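You operate a simulated robot arm through the tools that you are given. There is no shell and no other tool. Be economical: measure what you need, move in short steps, check, and stop when the job is done.

The job below is to be done with a simulated robot arm. You get a single attempt, and the scene is never put back.

Task
Fetch the silver spring and set it on the cover plate on the green mat by the roller press.

It is judged by the outcome, as a careful person would: the job done as asked, and still so three seconds after it is handed in. It fails if anything else is knocked over, pushed out of place, dropped, spilled or broken. A push-on lid holds only when it is set on centred and level and pressed home; a screw cap is set on level and turned clockwise until tight.

Robot
A 6-joint arm with a two-finger parallel gripper, fixed in place. Base frame: the origin is at the foot of the arm, x ahead of it, y to its left, z up; the work surface is at about z = -0.1. Readings come in cm, rad, newtons and seconds.
With the tool pointing down near the work surface it reaches from about 18 to 46 cm from the base axis. Its first joint turns from -1.222 to 1.222 rad. Payload 1.9 kg.
The tool frame sits at the grasp point between the pads (the TCP): z along the fingers, y along the line on which they close. The tips reach 2.3 cm beyond it. The gripper opens to 9.4 cm. The fingers are 3.8 cm wide and 1 cm thick; the gripper's body (5.4 by 9.6 cm) begins 3.9 cm behind the TCP.
Orientation is that of the tool frame in the base frame, as a unit quaternion [w, x, y, z]. With the fingers straight down and closing along the base's y, the tool's x points along the base's -x, its y along +y and its z along -z.

Tools
- The arm moves only by the tool jog_arm. Its argument "commands" is a list of rows, each a list of 3 entries, a list of its own where there are three numbers: the gripper command, from -1 (fully open) to 1 (shut), values between in proportion, then the shift along the tool's x, y, z in units of 200 mm (1.0 is 200 mm), then the turn about the tool's z in units of 180 degrees (1.0 is 180 degrees). In form: [[claw, [tx, ty, tz], yaw], ...]. A call has 1 to 20 rows; each row is the pose to reach, as a shift and turn from the pose commanded when the call began, along the tool's axes at that moment. A call with a number of a shift or a turn outside -1 to 1 is refused whole. Rows are played at 5 a second. More than 5 cm and 0.15 rad between two rows, or a gripper value outside its range, and nothing of the call is played. A pose out of reach is approached as far as the arm can. The call stops where the force on the tool passes 40 N (or 10 N more than at its start, if that is more) or the arm is blocked; 0.2 s more then pass. The fingers move at their own pace (about 10.8 cm/s each) and stop on an object; they squeeze with about 28 N. The grip force told is the motor's: it shows also when the fingers shut on nothing. Time passes only in rows, and 0.2 s behind the last, so rows that repeat a pose let the fingers close. The reply holds the time, the measured pose of the TCP, the force on the tool along the base axes, the opening and the grip force, in the units named above and with some noise.
- Cameras (640 x 400 px; columns grow to the right, rows downward): "scene" is fixed at [5.57, 30.33, 45.53]; the picture's right is [-0.89, -0.45, 0.00], its down [-0.18, 0.37, -0.91] and it looks along [0.41, -0.82, -0.41] (base axes); focal length 305 px, centre (320, 200). "wrist" rides on the gripper at [-3.9, 0, -4.4] in the tool frame; the picture's right is [0.00, -1.00, 0.00], its down [0.97, 0.00, -0.24] and it looks along [0.24, 0.00, 0.97] (tool axes); focal length 218 px, centre (320, 200). There is no depth. A picture from a camera that has moved, and an enlarged one, comes with that camera's place and axes in the base frame and with its lens. The place of the scene camera against the robot may be out by one fixed shift of up to 2.5 cm in any direction.
- snapshot(camera): a new picture of that camera. It takes no simulated time.
- enlarge(camera, box): a new picture of the part [left, top, right, bottom] of that camera's present view, enlarged. It takes no simulated time.
- sign_off(): hands the job in; it is judged then, once.

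Work in short steps. Places have to be worked out from the pictures, the camera data and where the tool is seen: move nearer, look again, correct. Check each grasp and each placing, and mend what went wrong. You have 90 turns and 42 pictures in all, those below and enlarged ones among them. Open the gripper and draw the arm clear of the work before you hand the job in, unless the task says otherwise; then end with one line.

The tools are called by a JSON object that holds its "method" and its "body". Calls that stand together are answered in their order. jog_arm: Moves the arm, as the interface text tells. Its arguments: {"type":"object","properties":{"commands":{"type":"array","items":{"type":"array"}}},"required":["commands"]} The other tools are called the same way: snapshot (camera) takes a picture; enlarge (camera, box) takes an enlarged picture of a part of a camera's view; sign_off () hands the job in.

At the start:

```text
t: 0.0
position: [20.73, -15.27, 28.46]
tcp_rot: [0.0, 0.0, 1.0, 0.0]
force: [0.4, 0.2, 0.1]
width: 9.4
grasp_force: 0.1
```

scene: 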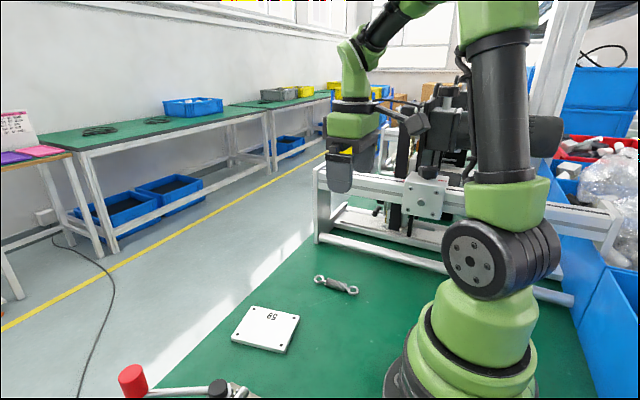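
wrist: 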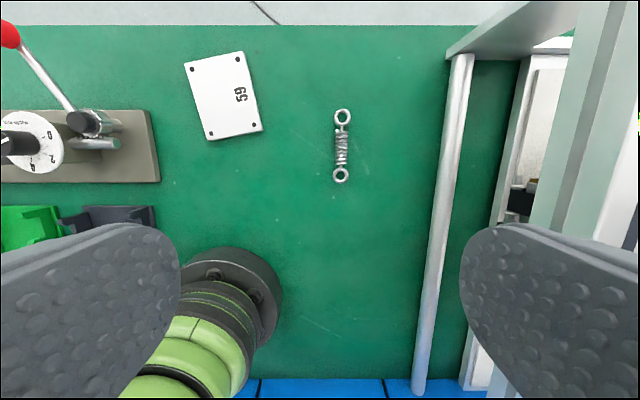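

The spring lies near (24.5, -18.3), along x and about 10 cm long. The plate's centre is near (31.1, -2.2), with its long axis about 11° off x. I'll go down to about z = 12 above the spring and look again.

{"method": "jog_arm", "body": {"commands": [[-1, [-0.047, -0.038, 0.2], 0], [-1, [-0.094, -0.076, 0.4], 0], [-1, [-0.141, -0.114, 0.6], 0], [-1, [-0.188, -0.152, 0.82], 0], [-1, [-0.188, -0.152, 0.82], 0]]}}

{"method": "snapshot", "body": {"camera": "wrist"}}

{"method": "snapshot", "body": {"camera": "scene"}}

```text
t: 1.2
position: [24.75, -18.43, 11.92]
tcp_rot: [0.0, 0.0, 1.0, -0.001]
force: [-0.3, 0.1, -0.2]
width: 9.39
grasp_force: 0.0
```

```text
39 pictures are left
camera wrist: at [28.56, -18.4, 16.27], right [0.0, -1.0, 0.0], down [-0.97, 0.0, 0.24], along [-0.24, 0.0, -0.97], focal length 218 px, centre (320, 200)
```

wrist: 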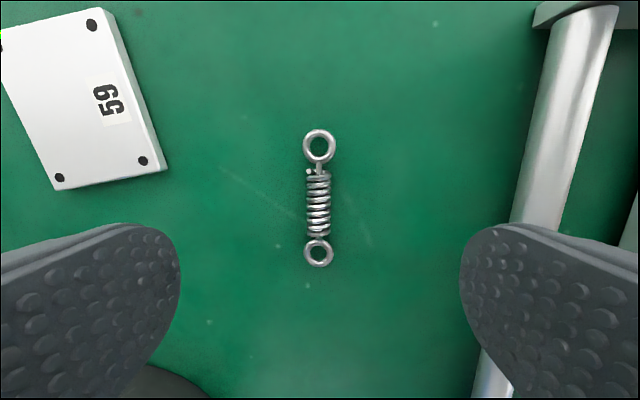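

```text
38 pictures are left
```

scene: 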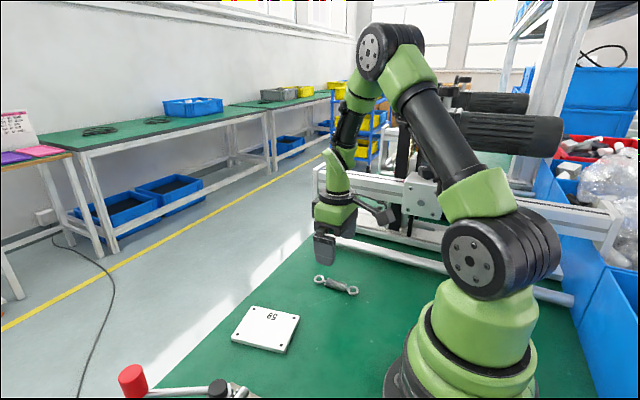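

The spring's coil is centred near (24.3, -18.3), 1.6 cm thick, and lies between the fingers. I'll descend until the tips are just above the mat.

{"method": "jog_arm", "body": {"commands": [[-1, [0.015, 0.004, 0.15], 0], [-1, [0.015, 0.004, 0.3], 0], [-1, [0.015, 0.004, 0.4], 0], [-1, [0.015, 0.004, 0.45], 0], [-1, [0.015, 0.004, 0.45], 0]]}}

{"method": "snapshot", "body": {"camera": "wrist"}}

```text
t: 2.4
position: [24.21, -18.41, 2.92]
tcp_rot: [0.0, 0.0, 1.0, 0.0]
force: [0.4, 0.6, 0.3]
width: 9.39
grasp_force: 0.0
```

```text
37 pictures are left
camera wrist: at [28.24, -18.29, 7.33], right [0.0, -1.0, 0.0], down [-0.97, 0.0, 0.24], along [-0.24, 0.0, -0.97], focal length 218 px, centre (320, 200)
```

wrist: 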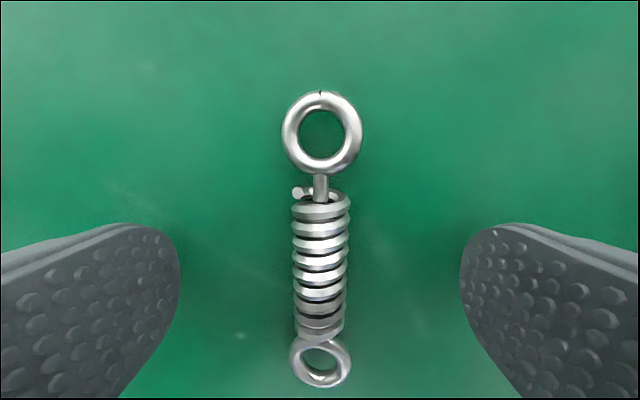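

The spring is centred between the fingers. I'll go down another 0.4 cm and close.

{"method": "jog_arm", "body": {"commands": [[-1, [0, 0, 0.02], 0], [-1, [0, 0, 0.02], 0], [0.3, [0, 0, 0.02], 0], [1, [0, 0, 0.02], 0], [1, [0, 0, 0.02], 0], [1, [0, 0, 0.02], 0], [1, [0, 0, 0.02], 0]]}}

```text
t: 4.0
position: [24.32, -18.41, 2.48]
tcp_rot: [0.0, 0.001, 1.0, -0.001]
force: [-0.1, 0.0, -1.0]
width: 1.67
grasp_force: 28.2
```

The fingers stopped at 1.67 cm, so the coil is held. I'll lift it and check.

{"method": "jog_arm", "body": {"commands": [[1, [0, 0, -0.05], 0], [1, [0, 0, -0.15], 0], [1, [0, 0, -0.3], 0], [1, [0, 0, -0.4], 0], [1, [0, 0, -0.4], 0]]}}

{"method": "snapshot", "body": {"camera": "wrist"}}

```text
t: 5.2
position: [24.23, -18.33, 10.64]
tcp_rot: [0.0, 0.0, 1.0, 0.001]
force: [-0.7, 0.4, -0.1]
width: 0.01
grasp_force: 27.9
```

```text
36 pictures are left
camera wrist: at [28.14, -18.29, 15.03], right [0.0, -1.0, 0.0], down [-0.97, 0.0, 0.24], along [-0.24, 0.0, -0.97], focal length 218 px, centre (320, 200)
```

wrist: 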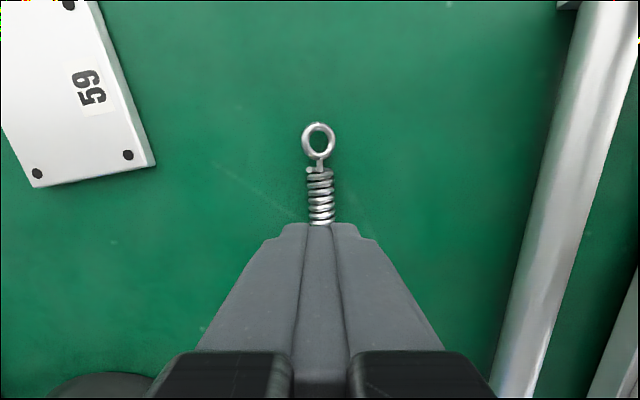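

The grip slipped and the spring is still at its old spot. I'll reopen and descend to take a lower hold, then lift more slowly.

{"method": "jog_arm", "body": {"commands": [[-1, [0, 0, 0], 0], [-1, [0, 0, 0], 0], [-1, [-0.005, 0, 0.15], 0], [-1, [-0.005, 0, 0.3], 0], [-1, [-0.005, 0, 0.38], 0], [-1, [-0.005, 0, 0.38], 0]]}}

{"method": "snapshot", "body": {"camera": "wrist"}}

```text
t: 6.6
position: [24.25, -18.36, 2.94]
tcp_rot: [0.0, 0.0, 1.0, 0.0]
force: [0.6, 0.5, 0.6]
width: 9.41
grasp_force: 0.0
```

```text
35 pictures are left
camera wrist: at [28.27, -18.25, 7.36], right [0.0, -1.0, 0.0], down [-0.97, 0.0, 0.24], along [-0.24, 0.0, -0.97], focal length 218 px, centre (320, 200)
```

wrist: 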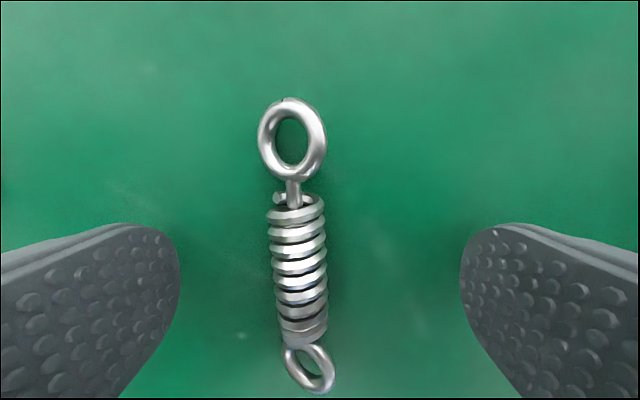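

The spring rolled about 0.8 cm toward +y and turned slightly. I'll recentre, align and go lower, then check before closing.

{"method": "jog_arm", "body": {"commands": [[-1, [0, 0.038, 0], -0.015], [-1, [0, 0.038, 0.02], -0.015], [-1, [0, 0.038, 0.034], -0.015], [-1, [0, 0.038, 0.034], -0.015]]}}

{"method": "snapshot", "body": {"camera": "wrist"}}

```text
t: 7.6
position: [24.36, -17.71, 2.39]
tcp_rot: [-0.001, -0.023, 1.0, -0.001]
force: [0.0, 0.1, 0.9]
width: 9.41
grasp_force: 0.0
```

```text
34 pictures are left
camera wrist: at [28.28, -17.32, 6.7], right [0.05, -1.0, 0.0], down [-0.97, -0.05, 0.24], along [-0.24, -0.01, -0.97], focal length 218 px, centre (320, 200)
```

wrist: 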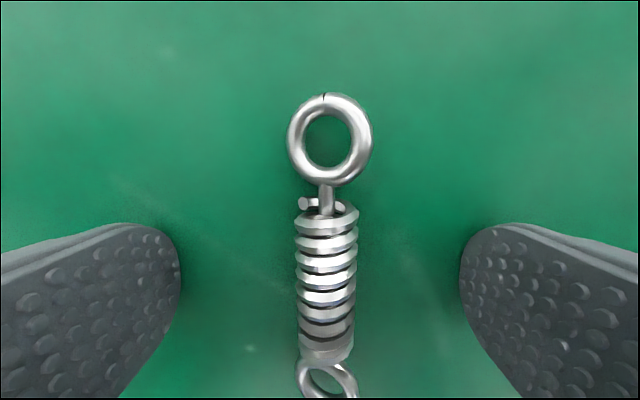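

It is centred and aligned again. I'll close here, a touch lower, and lift very slowly by 1 cm to test the grip.

{"method": "jog_arm", "body": {"commands": [[-1, [0, 0, 0.004], 0], [0.3, [0, 0, 0.004], 0], [0.7, [0, 0, 0.004], 0], [1, [0, 0, 0.004], 0], [1, [0, 0, 0.004], 0], [1, [0, 0, 0.004], 0], [1, [0, 0, 0.004], 0], [1, [0, 0, 0.004], 0]]}}

{"method": "jog_arm", "body": {"commands": [[1, [0, 0, -0.005], 0], [1, [0, 0, -0.01], 0], [1, [0, 0, -0.015], 0], [1, [0, 0, -0.02], 0], [1, [0, 0, -0.025], 0], [1, [0, 0, -0.03], 0], [1, [0, 0, -0.04], 0], [1, [0, 0, -0.05], 0], [1, [0, 0, -0.05], 0]]}}

{"method": "snapshot", "body": {"camera": "wrist"}}

```text
t: 8.5
position: [24.32, -17.65, 2.3]
tcp_rot: [0.001, -0.024, 1.0, -0.001]
force: [0.3, -0.3, 0.6]
width: 1.64
grasp_force: 28.4
stopped in row 4: the force on the tool passed its limit (the readings are from after the stop); the commanded pose is now the measured one
```

```text
t: 10.5
position: [24.36, -17.69, 3.32]
tcp_rot: [0.0, -0.022, 1.0, -0.001]
force: [0.7, -0.2, -0.3]
width: 1.66
grasp_force: 28.2
```

```text
33 pictures are left
camera wrist: at [28.32, -17.33, 7.69], right [0.05, -1.0, 0.0], down [-0.97, -0.05, 0.24], along [-0.24, -0.01, -0.97], focal length 218 px, centre (320, 200)
```

wrist: 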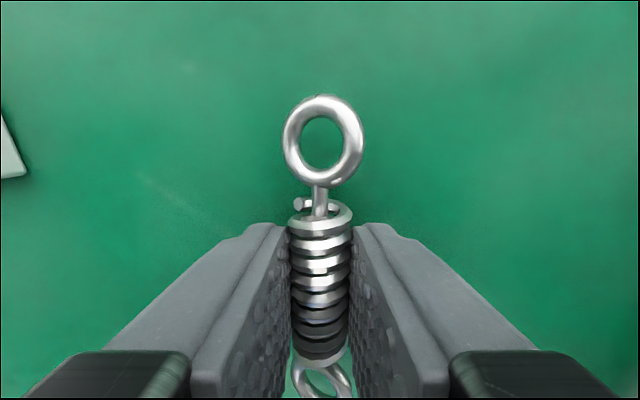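

It lifted, though the ring's size hints at a small slip. I'll hold still for 1.5 s to see whether the spring creeps.

{"method": "jog_arm", "body": {"commands": [[1, [0, 0, 0], 0], [1, [0, 0, 0], 0], [1, [0, 0, 0], 0], [1, [0, 0, 0], 0], [1, [0, 0, 0], 0], [1, [0, 0, 0], 0], [1, [0, 0, 0], 0]]}}

{"method": "snapshot", "body": {"camera": "wrist"}}

```text
t: 12.1
position: [24.36, -17.66, 3.33]
tcp_rot: [0.001, -0.023, 1.0, 0.0]
force: [0.6, 0.2, -1.1]
width: 1.65
grasp_force: 28.0
```

```text
32 pictures are left
camera wrist: at [28.32, -17.33, 7.68], right [0.05, -1.0, 0.0], down [-0.97, -0.05, 0.24], along [-0.24, -0.01, -0.97], focal length 218 px, centre (320, 200)
```

wrist: 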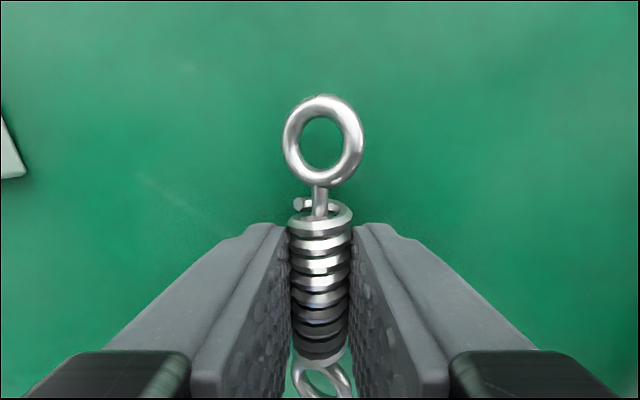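

There's no creep, so the hold is steady. I'll lift slowly by about 3.5 cm.

{"method": "jog_arm", "body": {"commands": [[1, [0, 0, -0.005], 0], [1, [0, 0, -0.015], 0], [1, [0, 0, -0.03], 0], [1, [0, 0, -0.045], 0], [1, [0, 0, -0.06], 0], [1, [0, 0, -0.075], 0], [1, [0, 0, -0.09], 0], [1, [0, 0, -0.105], 0], [1, [0, 0, -0.12], 0], [1, [0, 0, -0.135], 0], [1, [0, 0, -0.15], 0], [1, [0, 0, -0.165], 0], [1, [0, 0, -0.175], 0], [1, [0, 0, -0.18], 0], [1, [0, 0, -0.18], 0]]}}

{"method": "snapshot", "body": {"camera": "wrist"}}

```text
t: 15.3
position: [24.31, -17.51, 6.79]
tcp_rot: [0.001, -0.023, 1.0, -0.001]
force: [-0.1, -0.1, -0.9]
width: 1.64
grasp_force: 28.8
```

```text
31 pictures are left
camera wrist: at [28.32, -17.33, 11.27], right [0.05, -1.0, 0.0], down [-0.97, -0.05, 0.24], along [-0.24, -0.01, -0.97], focal length 218 px, centre (320, 200)
```

wrist: 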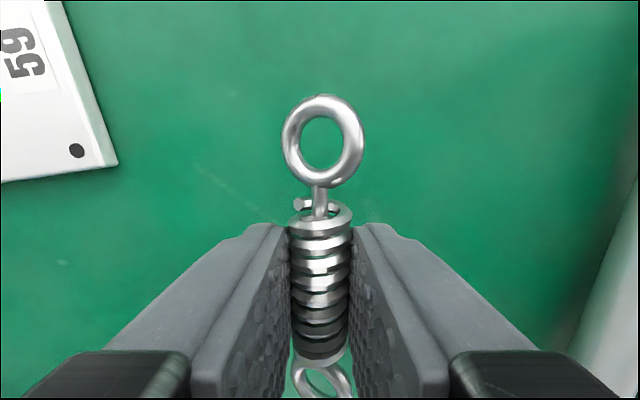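

It is held firmly. I'll carry it slowly to above the plate centre, near (31.1, -2.2), and turn it to the plate's long axis.

{"method": "jog_arm", "body": {"commands": [[1, [-0.01, 0.02, 0], 0], [1, [-0.03, 0.06, 0], -0.003], [1, [-0.05, 0.1, 0], -0.006], [1, [-0.07, 0.14, 0], -0.009], [1, [-0.09, 0.18, 0], -0.012], [1, [-0.11, 0.22, 0], -0.015], [1, [-0.13, 0.26, 0], -0.018], [1, [-0.15, 0.3, 0], -0.021], [1, [-0.17, 0.34, 0], -0.024], [1, [-0.19, 0.38, 0], -0.027], [1, [-0.21, 0.42, 0], -0.03], [1, [-0.23, 0.46, 0], -0.033], [1, [-0.25, 0.5, 0], -0.036], [1, [-0.27, 0.54, 0], -0.039], [1, [-0.29, 0.58, 0], -0.042], [1, [-0.31, 0.62, 0], -0.045], [1, [-0.33, 0.66, 0], -0.045], [1, [-0.35, 0.7, 0], -0.045], [1, [-0.37, 0.74, 0], -0.045], [1, [-0.375, 0.749, 0], -0.045]]}}

{"method": "snapshot", "body": {"camera": "wrist"}}

{"method": "snapshot", "body": {"camera": "scene"}}

```text
t: 19.5
position: [31.23, -2.27, 6.91]
tcp_rot: [0.0, -0.094, 0.996, -0.001]
force: [-0.7, 0.1, -0.9]
width: 1.64
grasp_force: 27.9
```

```text
30 pictures are left
camera wrist: at [35.03, -1.41, 11.24], right [0.19, -0.98, 0.0], down [-0.95, -0.18, 0.24], along [-0.24, -0.05, -0.97], focal length 218 px, centre (320, 200)
```

wrist: 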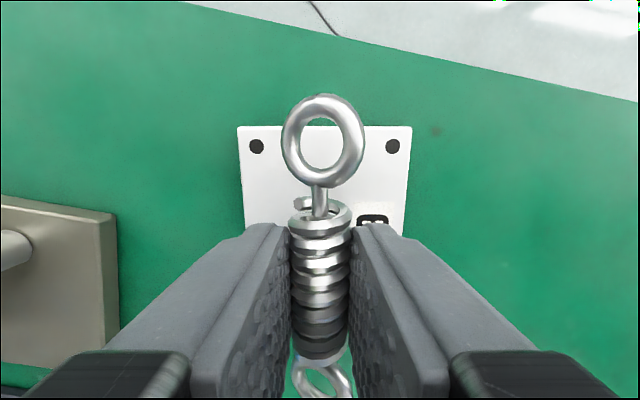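

```text
29 pictures are left
```

scene: 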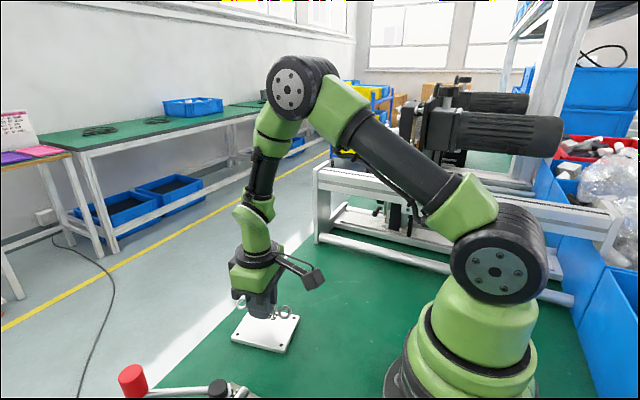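

The spring is over the plate, but at about 10.3 cm it is slightly longer than the plate's 10 cm length, so I'll lay it diagonally. I'll turn it 32° and shift 0.3 cm to the plate's centre.

{"method": "jog_arm", "body": {"commands": [[1, [0.003, -0.003, 0], 0.015], [1, [0.006, -0.006, 0], 0.03], [1, [0.009, -0.009, 0], 0.045], [1, [0.0125, -0.0115, 0], 0.06], [1, [0.0125, -0.0115, 0], 0.075], [1, [0.0125, -0.0115, 0], 0.09], [1, [0.0125, -0.0115, 0], 0.105], [1, [0.0125, -0.0115, 0], 0.12], [1, [0.0125, -0.0115, 0], 0.135], [1, [0.0125, -0.0115, 0], 0.15], [1, [0.0125, -0.0115, 0], 0.165], [1, [0.0125, -0.0115, 0], 0.178], [1, [0.0125, -0.0115, 0], 0.178]]}}

{"method": "snapshot", "body": {"camera": "wrist"}}

{"method": "enlarge", "body": {"camera": "scene", "box": [200, 240, 360, 380]}}

```text
t: 22.3
position: [30.96, -2.58, 6.9]
tcp_rot: [0.0, 0.185, 0.983, 0.0]
force: [0.7, -0.2, -0.5]
width: 1.64
grasp_force: 28.2
```

```text
28 pictures are left
camera wrist: at [34.63, -3.89, 11.28], right [-0.36, -0.93, 0.0], down [-0.91, 0.35, 0.24], along [-0.22, 0.09, -0.97], focal length 218 px, centre (320, 200)
```

wrist: 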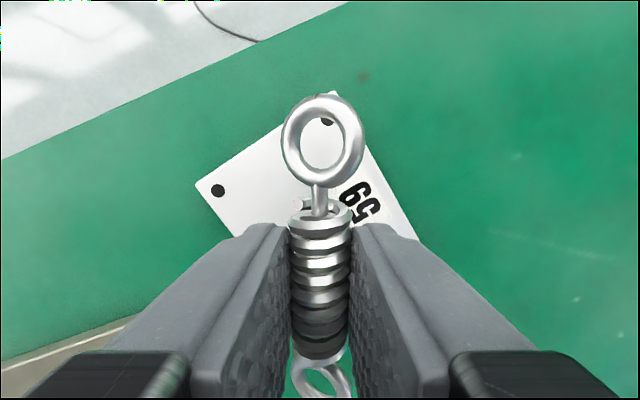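

```text
2.86 times, centred on (280, 310) of scene
camera zoom: at [5.57, 30.33, 45.53], right [-0.89, -0.45, 0.0], down [-0.18, 0.37, -0.91], along [0.41, -0.82, -0.41], focal length 872 px, centre (434, -114)
```

zoom: 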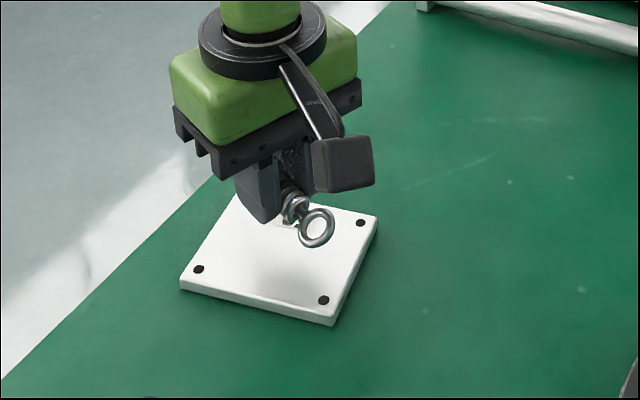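

The spring is centred on the plate's diagonal. I'll lower to about z = 3.7, then go down in fine steps until it touches.

{"method": "jog_arm", "body": {"commands": [[1, [0, 0, 0.02], 0], [1, [0, 0, 0.04], 0], [1, [0, 0, 0.06], 0], [1, [0, 0, 0.08], 0], [1, [0, 0, 0.1], 0], [1, [0, 0, 0.12], 0], [1, [0, 0, 0.14], 0], [1, [0, 0, 0.15], 0], [1, [0, 0, 0.16], 0], [1, [0, 0, 0.16], 0]]}}

{"method": "enlarge", "body": {"camera": "scene", "box": [220, 270, 320, 360]}}

{"method": "snapshot", "body": {"camera": "wrist"}}

```text
t: 24.5
position: [30.99, -2.54, 3.61]
tcp_rot: [0.0, 0.184, 0.983, 0.0]
force: [0.4, -0.9, 0.1]
width: 1.62
grasp_force: 28.1
```

```text
4.44 times, centred on (270, 315) of scene
camera zoom: at [5.57, 30.33, 45.53], right [-0.89, -0.45, 0.0], down [-0.18, 0.37, -0.91], along [0.41, -0.82, -0.41], focal length 1356 px, centre (542, -311)
```

zoom: 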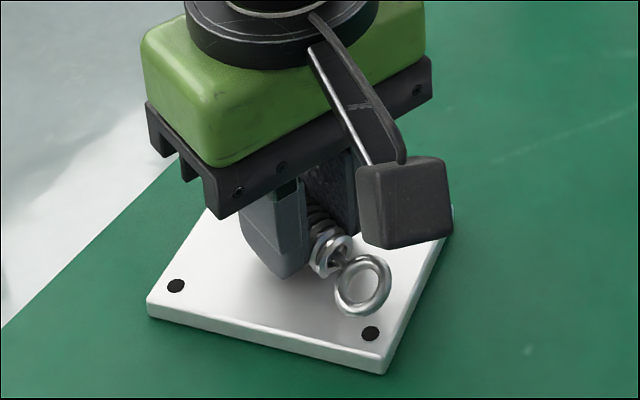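

```text
25 pictures are left
camera wrist: at [34.63, -3.86, 8.04], right [-0.36, -0.93, 0.0], down [-0.91, 0.35, 0.24], along [-0.22, 0.09, -0.97], focal length 218 px, centre (320, 200)
```

wrist: 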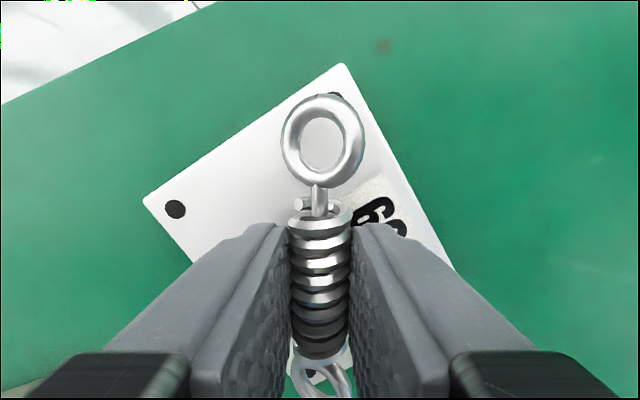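

The spring is well inside the plate and nearly down. I'll go down another 0.3 cm and read the force.

{"method": "jog_arm", "body": {"commands": [[1, [0, 0, 0.004], 0], [1, [0, 0, 0.008], 0], [1, [0, 0, 0.012], 0], [1, [0, 0, 0.015], 0], [1, [0, 0, 0.015], 0]]}}

```text
t: 25.7
position: [31.02, -2.5, 3.5]
tcp_rot: [0.001, 0.184, 0.983, 0.0]
force: [-0.1, -0.2, -1.1]
width: 1.65
grasp_force: 28.3
```

{"method": "jog_arm", "body": {"commands": [[1, [0, 0, 0.004], 0], [1, [0, 0, 0.007], 0], [1, [0, 0, 0.01], 0], [1, [0, 0, 0.01], 0]]}}

{"method": "enlarge", "body": {"camera": "scene", "box": [240, 290, 310, 340]}}

```text
t: 26.6
position: [30.97, -2.56, 3.31]
tcp_rot: [0.001, 0.184, 0.983, 0.0]
force: [-1.0, -2.1, 8.9]
width: 1.65
grasp_force: 27.6
stopped in row 4: the force on the tool passed its limit (the readings are from after the stop); the commanded pose is now the measured one
```

```text
8.00 times, centred on (275, 315) of scene
camera zoom: at [5.56, 30.33, 45.53], right [-0.89, -0.45, 0.0], down [-0.18, 0.37, -0.91], along [0.41, -0.82, -0.41], focal length 2441 px, centre (680, -720)
```

zoom: 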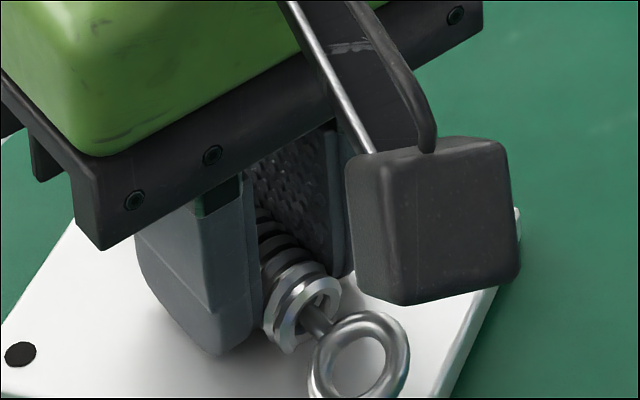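

Contact is made at z = 3.3. I'll relieve the pressure by a hair, then open gradually to about 3.5 cm.

{"method": "jog_arm", "body": {"commands": [[1, [0, 0, -0.002], 0], [0.64, [0, 0, -0.002], 0], [0.62, [0, 0, -0.002], 0], [0.6, [0, 0, -0.002], 0], [0.57, [0, 0, -0.002], 0], [0.54, [0, 0, -0.002], 0], [0.5, [0, 0, -0.002], 0], [0.45, [0, 0, -0.002], 0], [0.4, [0, 0, -0.002], 0], [0.3, [0, 0, -0.002], 0], [0.2, [0, 0, -0.002], 0], [0.2, [0, 0, -0.002], 0]]}}

{"method": "snapshot", "body": {"camera": "wrist"}}

```text
t: 29.2
position: [31.04, -2.61, 3.28]
tcp_rot: [0.001, 0.184, 0.983, 0.0]
force: [0.4, -0.4, -0.2]
width: 3.77
grasp_force: 0.0
```

```text
23 pictures are left
camera wrist: at [34.62, -3.85, 7.7], right [-0.36, -0.93, 0.0], down [-0.91, 0.35, 0.24], along [-0.22, 0.09, -0.97], focal length 218 px, centre (320, 200)
```

wrist: 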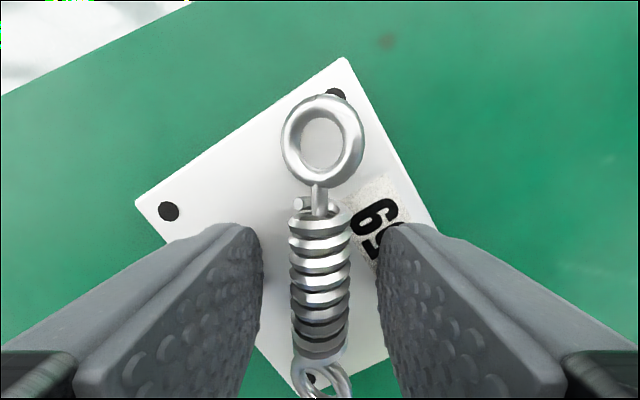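

The spring is released and lies on the plate undisturbed. I'll rise straight up, slowly at first.

{"method": "jog_arm", "body": {"commands": [[0.2, [0, 0, -0.02], 0], [0.2, [0, 0, -0.05], 0], [0.2, [0, 0, -0.1], 0], [0.2, [0, 0, -0.2], 0], [0.2, [0, 0, -0.35], 0], [-0.2, [0, 0, -0.5], 0], [-1, [0, 0, -0.65], 0], [-1, [0, 0, -0.65], 0], [-1, [0, 0, -0.65], 0], [-1, [0, 0, -0.65], 0]]}}

{"method": "snapshot", "body": {"camera": "wrist"}}

{"method": "enlarge", "body": {"camera": "scene", "box": [210, 280, 330, 370]}}

```text
t: 31.4
position: [30.99, -2.48, 16.36]
tcp_rot: [0.001, 0.184, 0.983, 0.0]
force: [-0.4, -0.5, -0.1]
width: 9.4
grasp_force: 0.1
```

```text
22 pictures are left
camera wrist: at [34.59, -3.78, 20.71], right [-0.36, -0.93, 0.0], down [-0.91, 0.35, 0.24], along [-0.22, 0.09, -0.97], focal length 218 px, centre (320, 200)
```

wrist: 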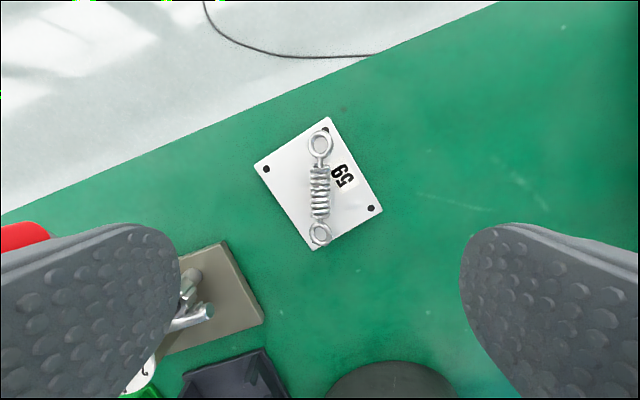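

```text
4.44 times, centred on (270, 325) of scene
camera zoom: at [5.56, 30.33, 45.53], right [-0.89, -0.45, 0.0], down [-0.18, 0.37, -0.91], along [0.41, -0.82, -0.41], focal length 1356 px, centre (542, -356)
```

zoom: 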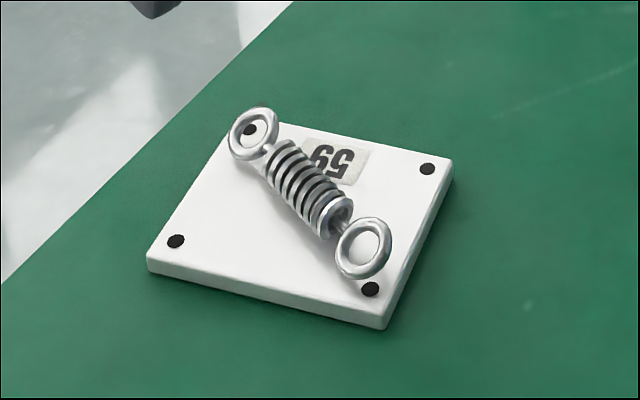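

The spring rests on the plate. Since it rolled once earlier, I'll wait a couple of seconds and confirm it stays put.

{"method": "jog_arm", "body": {"commands": [[-1, [0, 0, -0.05], 0], [-1, [0, 0, -0.1], 0], [-1, [0, 0, -0.1], 0], [-1, [0, 0, -0.1], 0], [-1, [0, 0, -0.1], 0], [-1, [0, 0, -0.1], 0], [-1, [0, 0, -0.1], 0], [-1, [0, 0, -0.1], 0], [-1, [0, 0, -0.1], 0], [-1, [0, 0, -0.1], 0], [-1, [0, 0, -0.1], 0], [-1, [0, 0, -0.1], 0]]}}

{"method": "enlarge", "body": {"camera": "scene", "box": [210, 280, 330, 370]}}

```text
t: 34.0
position: [30.89, -2.47, 18.29]
tcp_rot: [0.0, 0.184, 0.983, -0.001]
force: [-0.6, 0.0, -0.9]
width: 9.37
grasp_force: 0.1
```

```text
4.44 times, centred on (270, 325) of scene
camera zoom: at [5.57, 30.33, 45.53], right [-0.89, -0.45, 0.0], down [-0.18, 0.37, -0.91], along [0.41, -0.82, -0.41], focal length 1356 px, centre (542, -356)
```

zoom: 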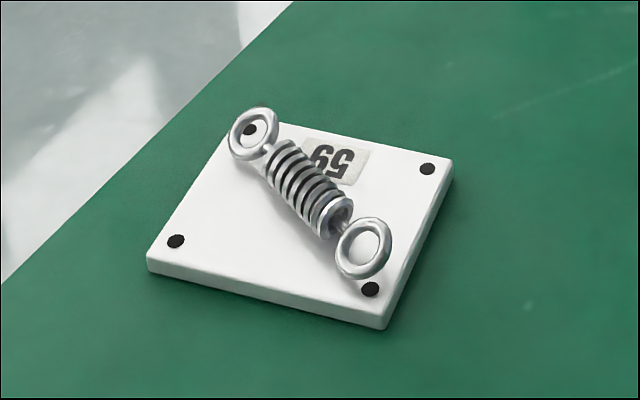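

The spring hasn't moved on the plate, and the gripper is open and clear, so I'm handing in.

{"method": "sign_off", "body": {}}

```text
The job is handed in.
```

The silver spring is lying diagonally on the cover plate on the green mat, within its edges and not moving, and nothing else was disturbed; the first grasp slipped and the spring rolled slightly on the mat before I picked it up.
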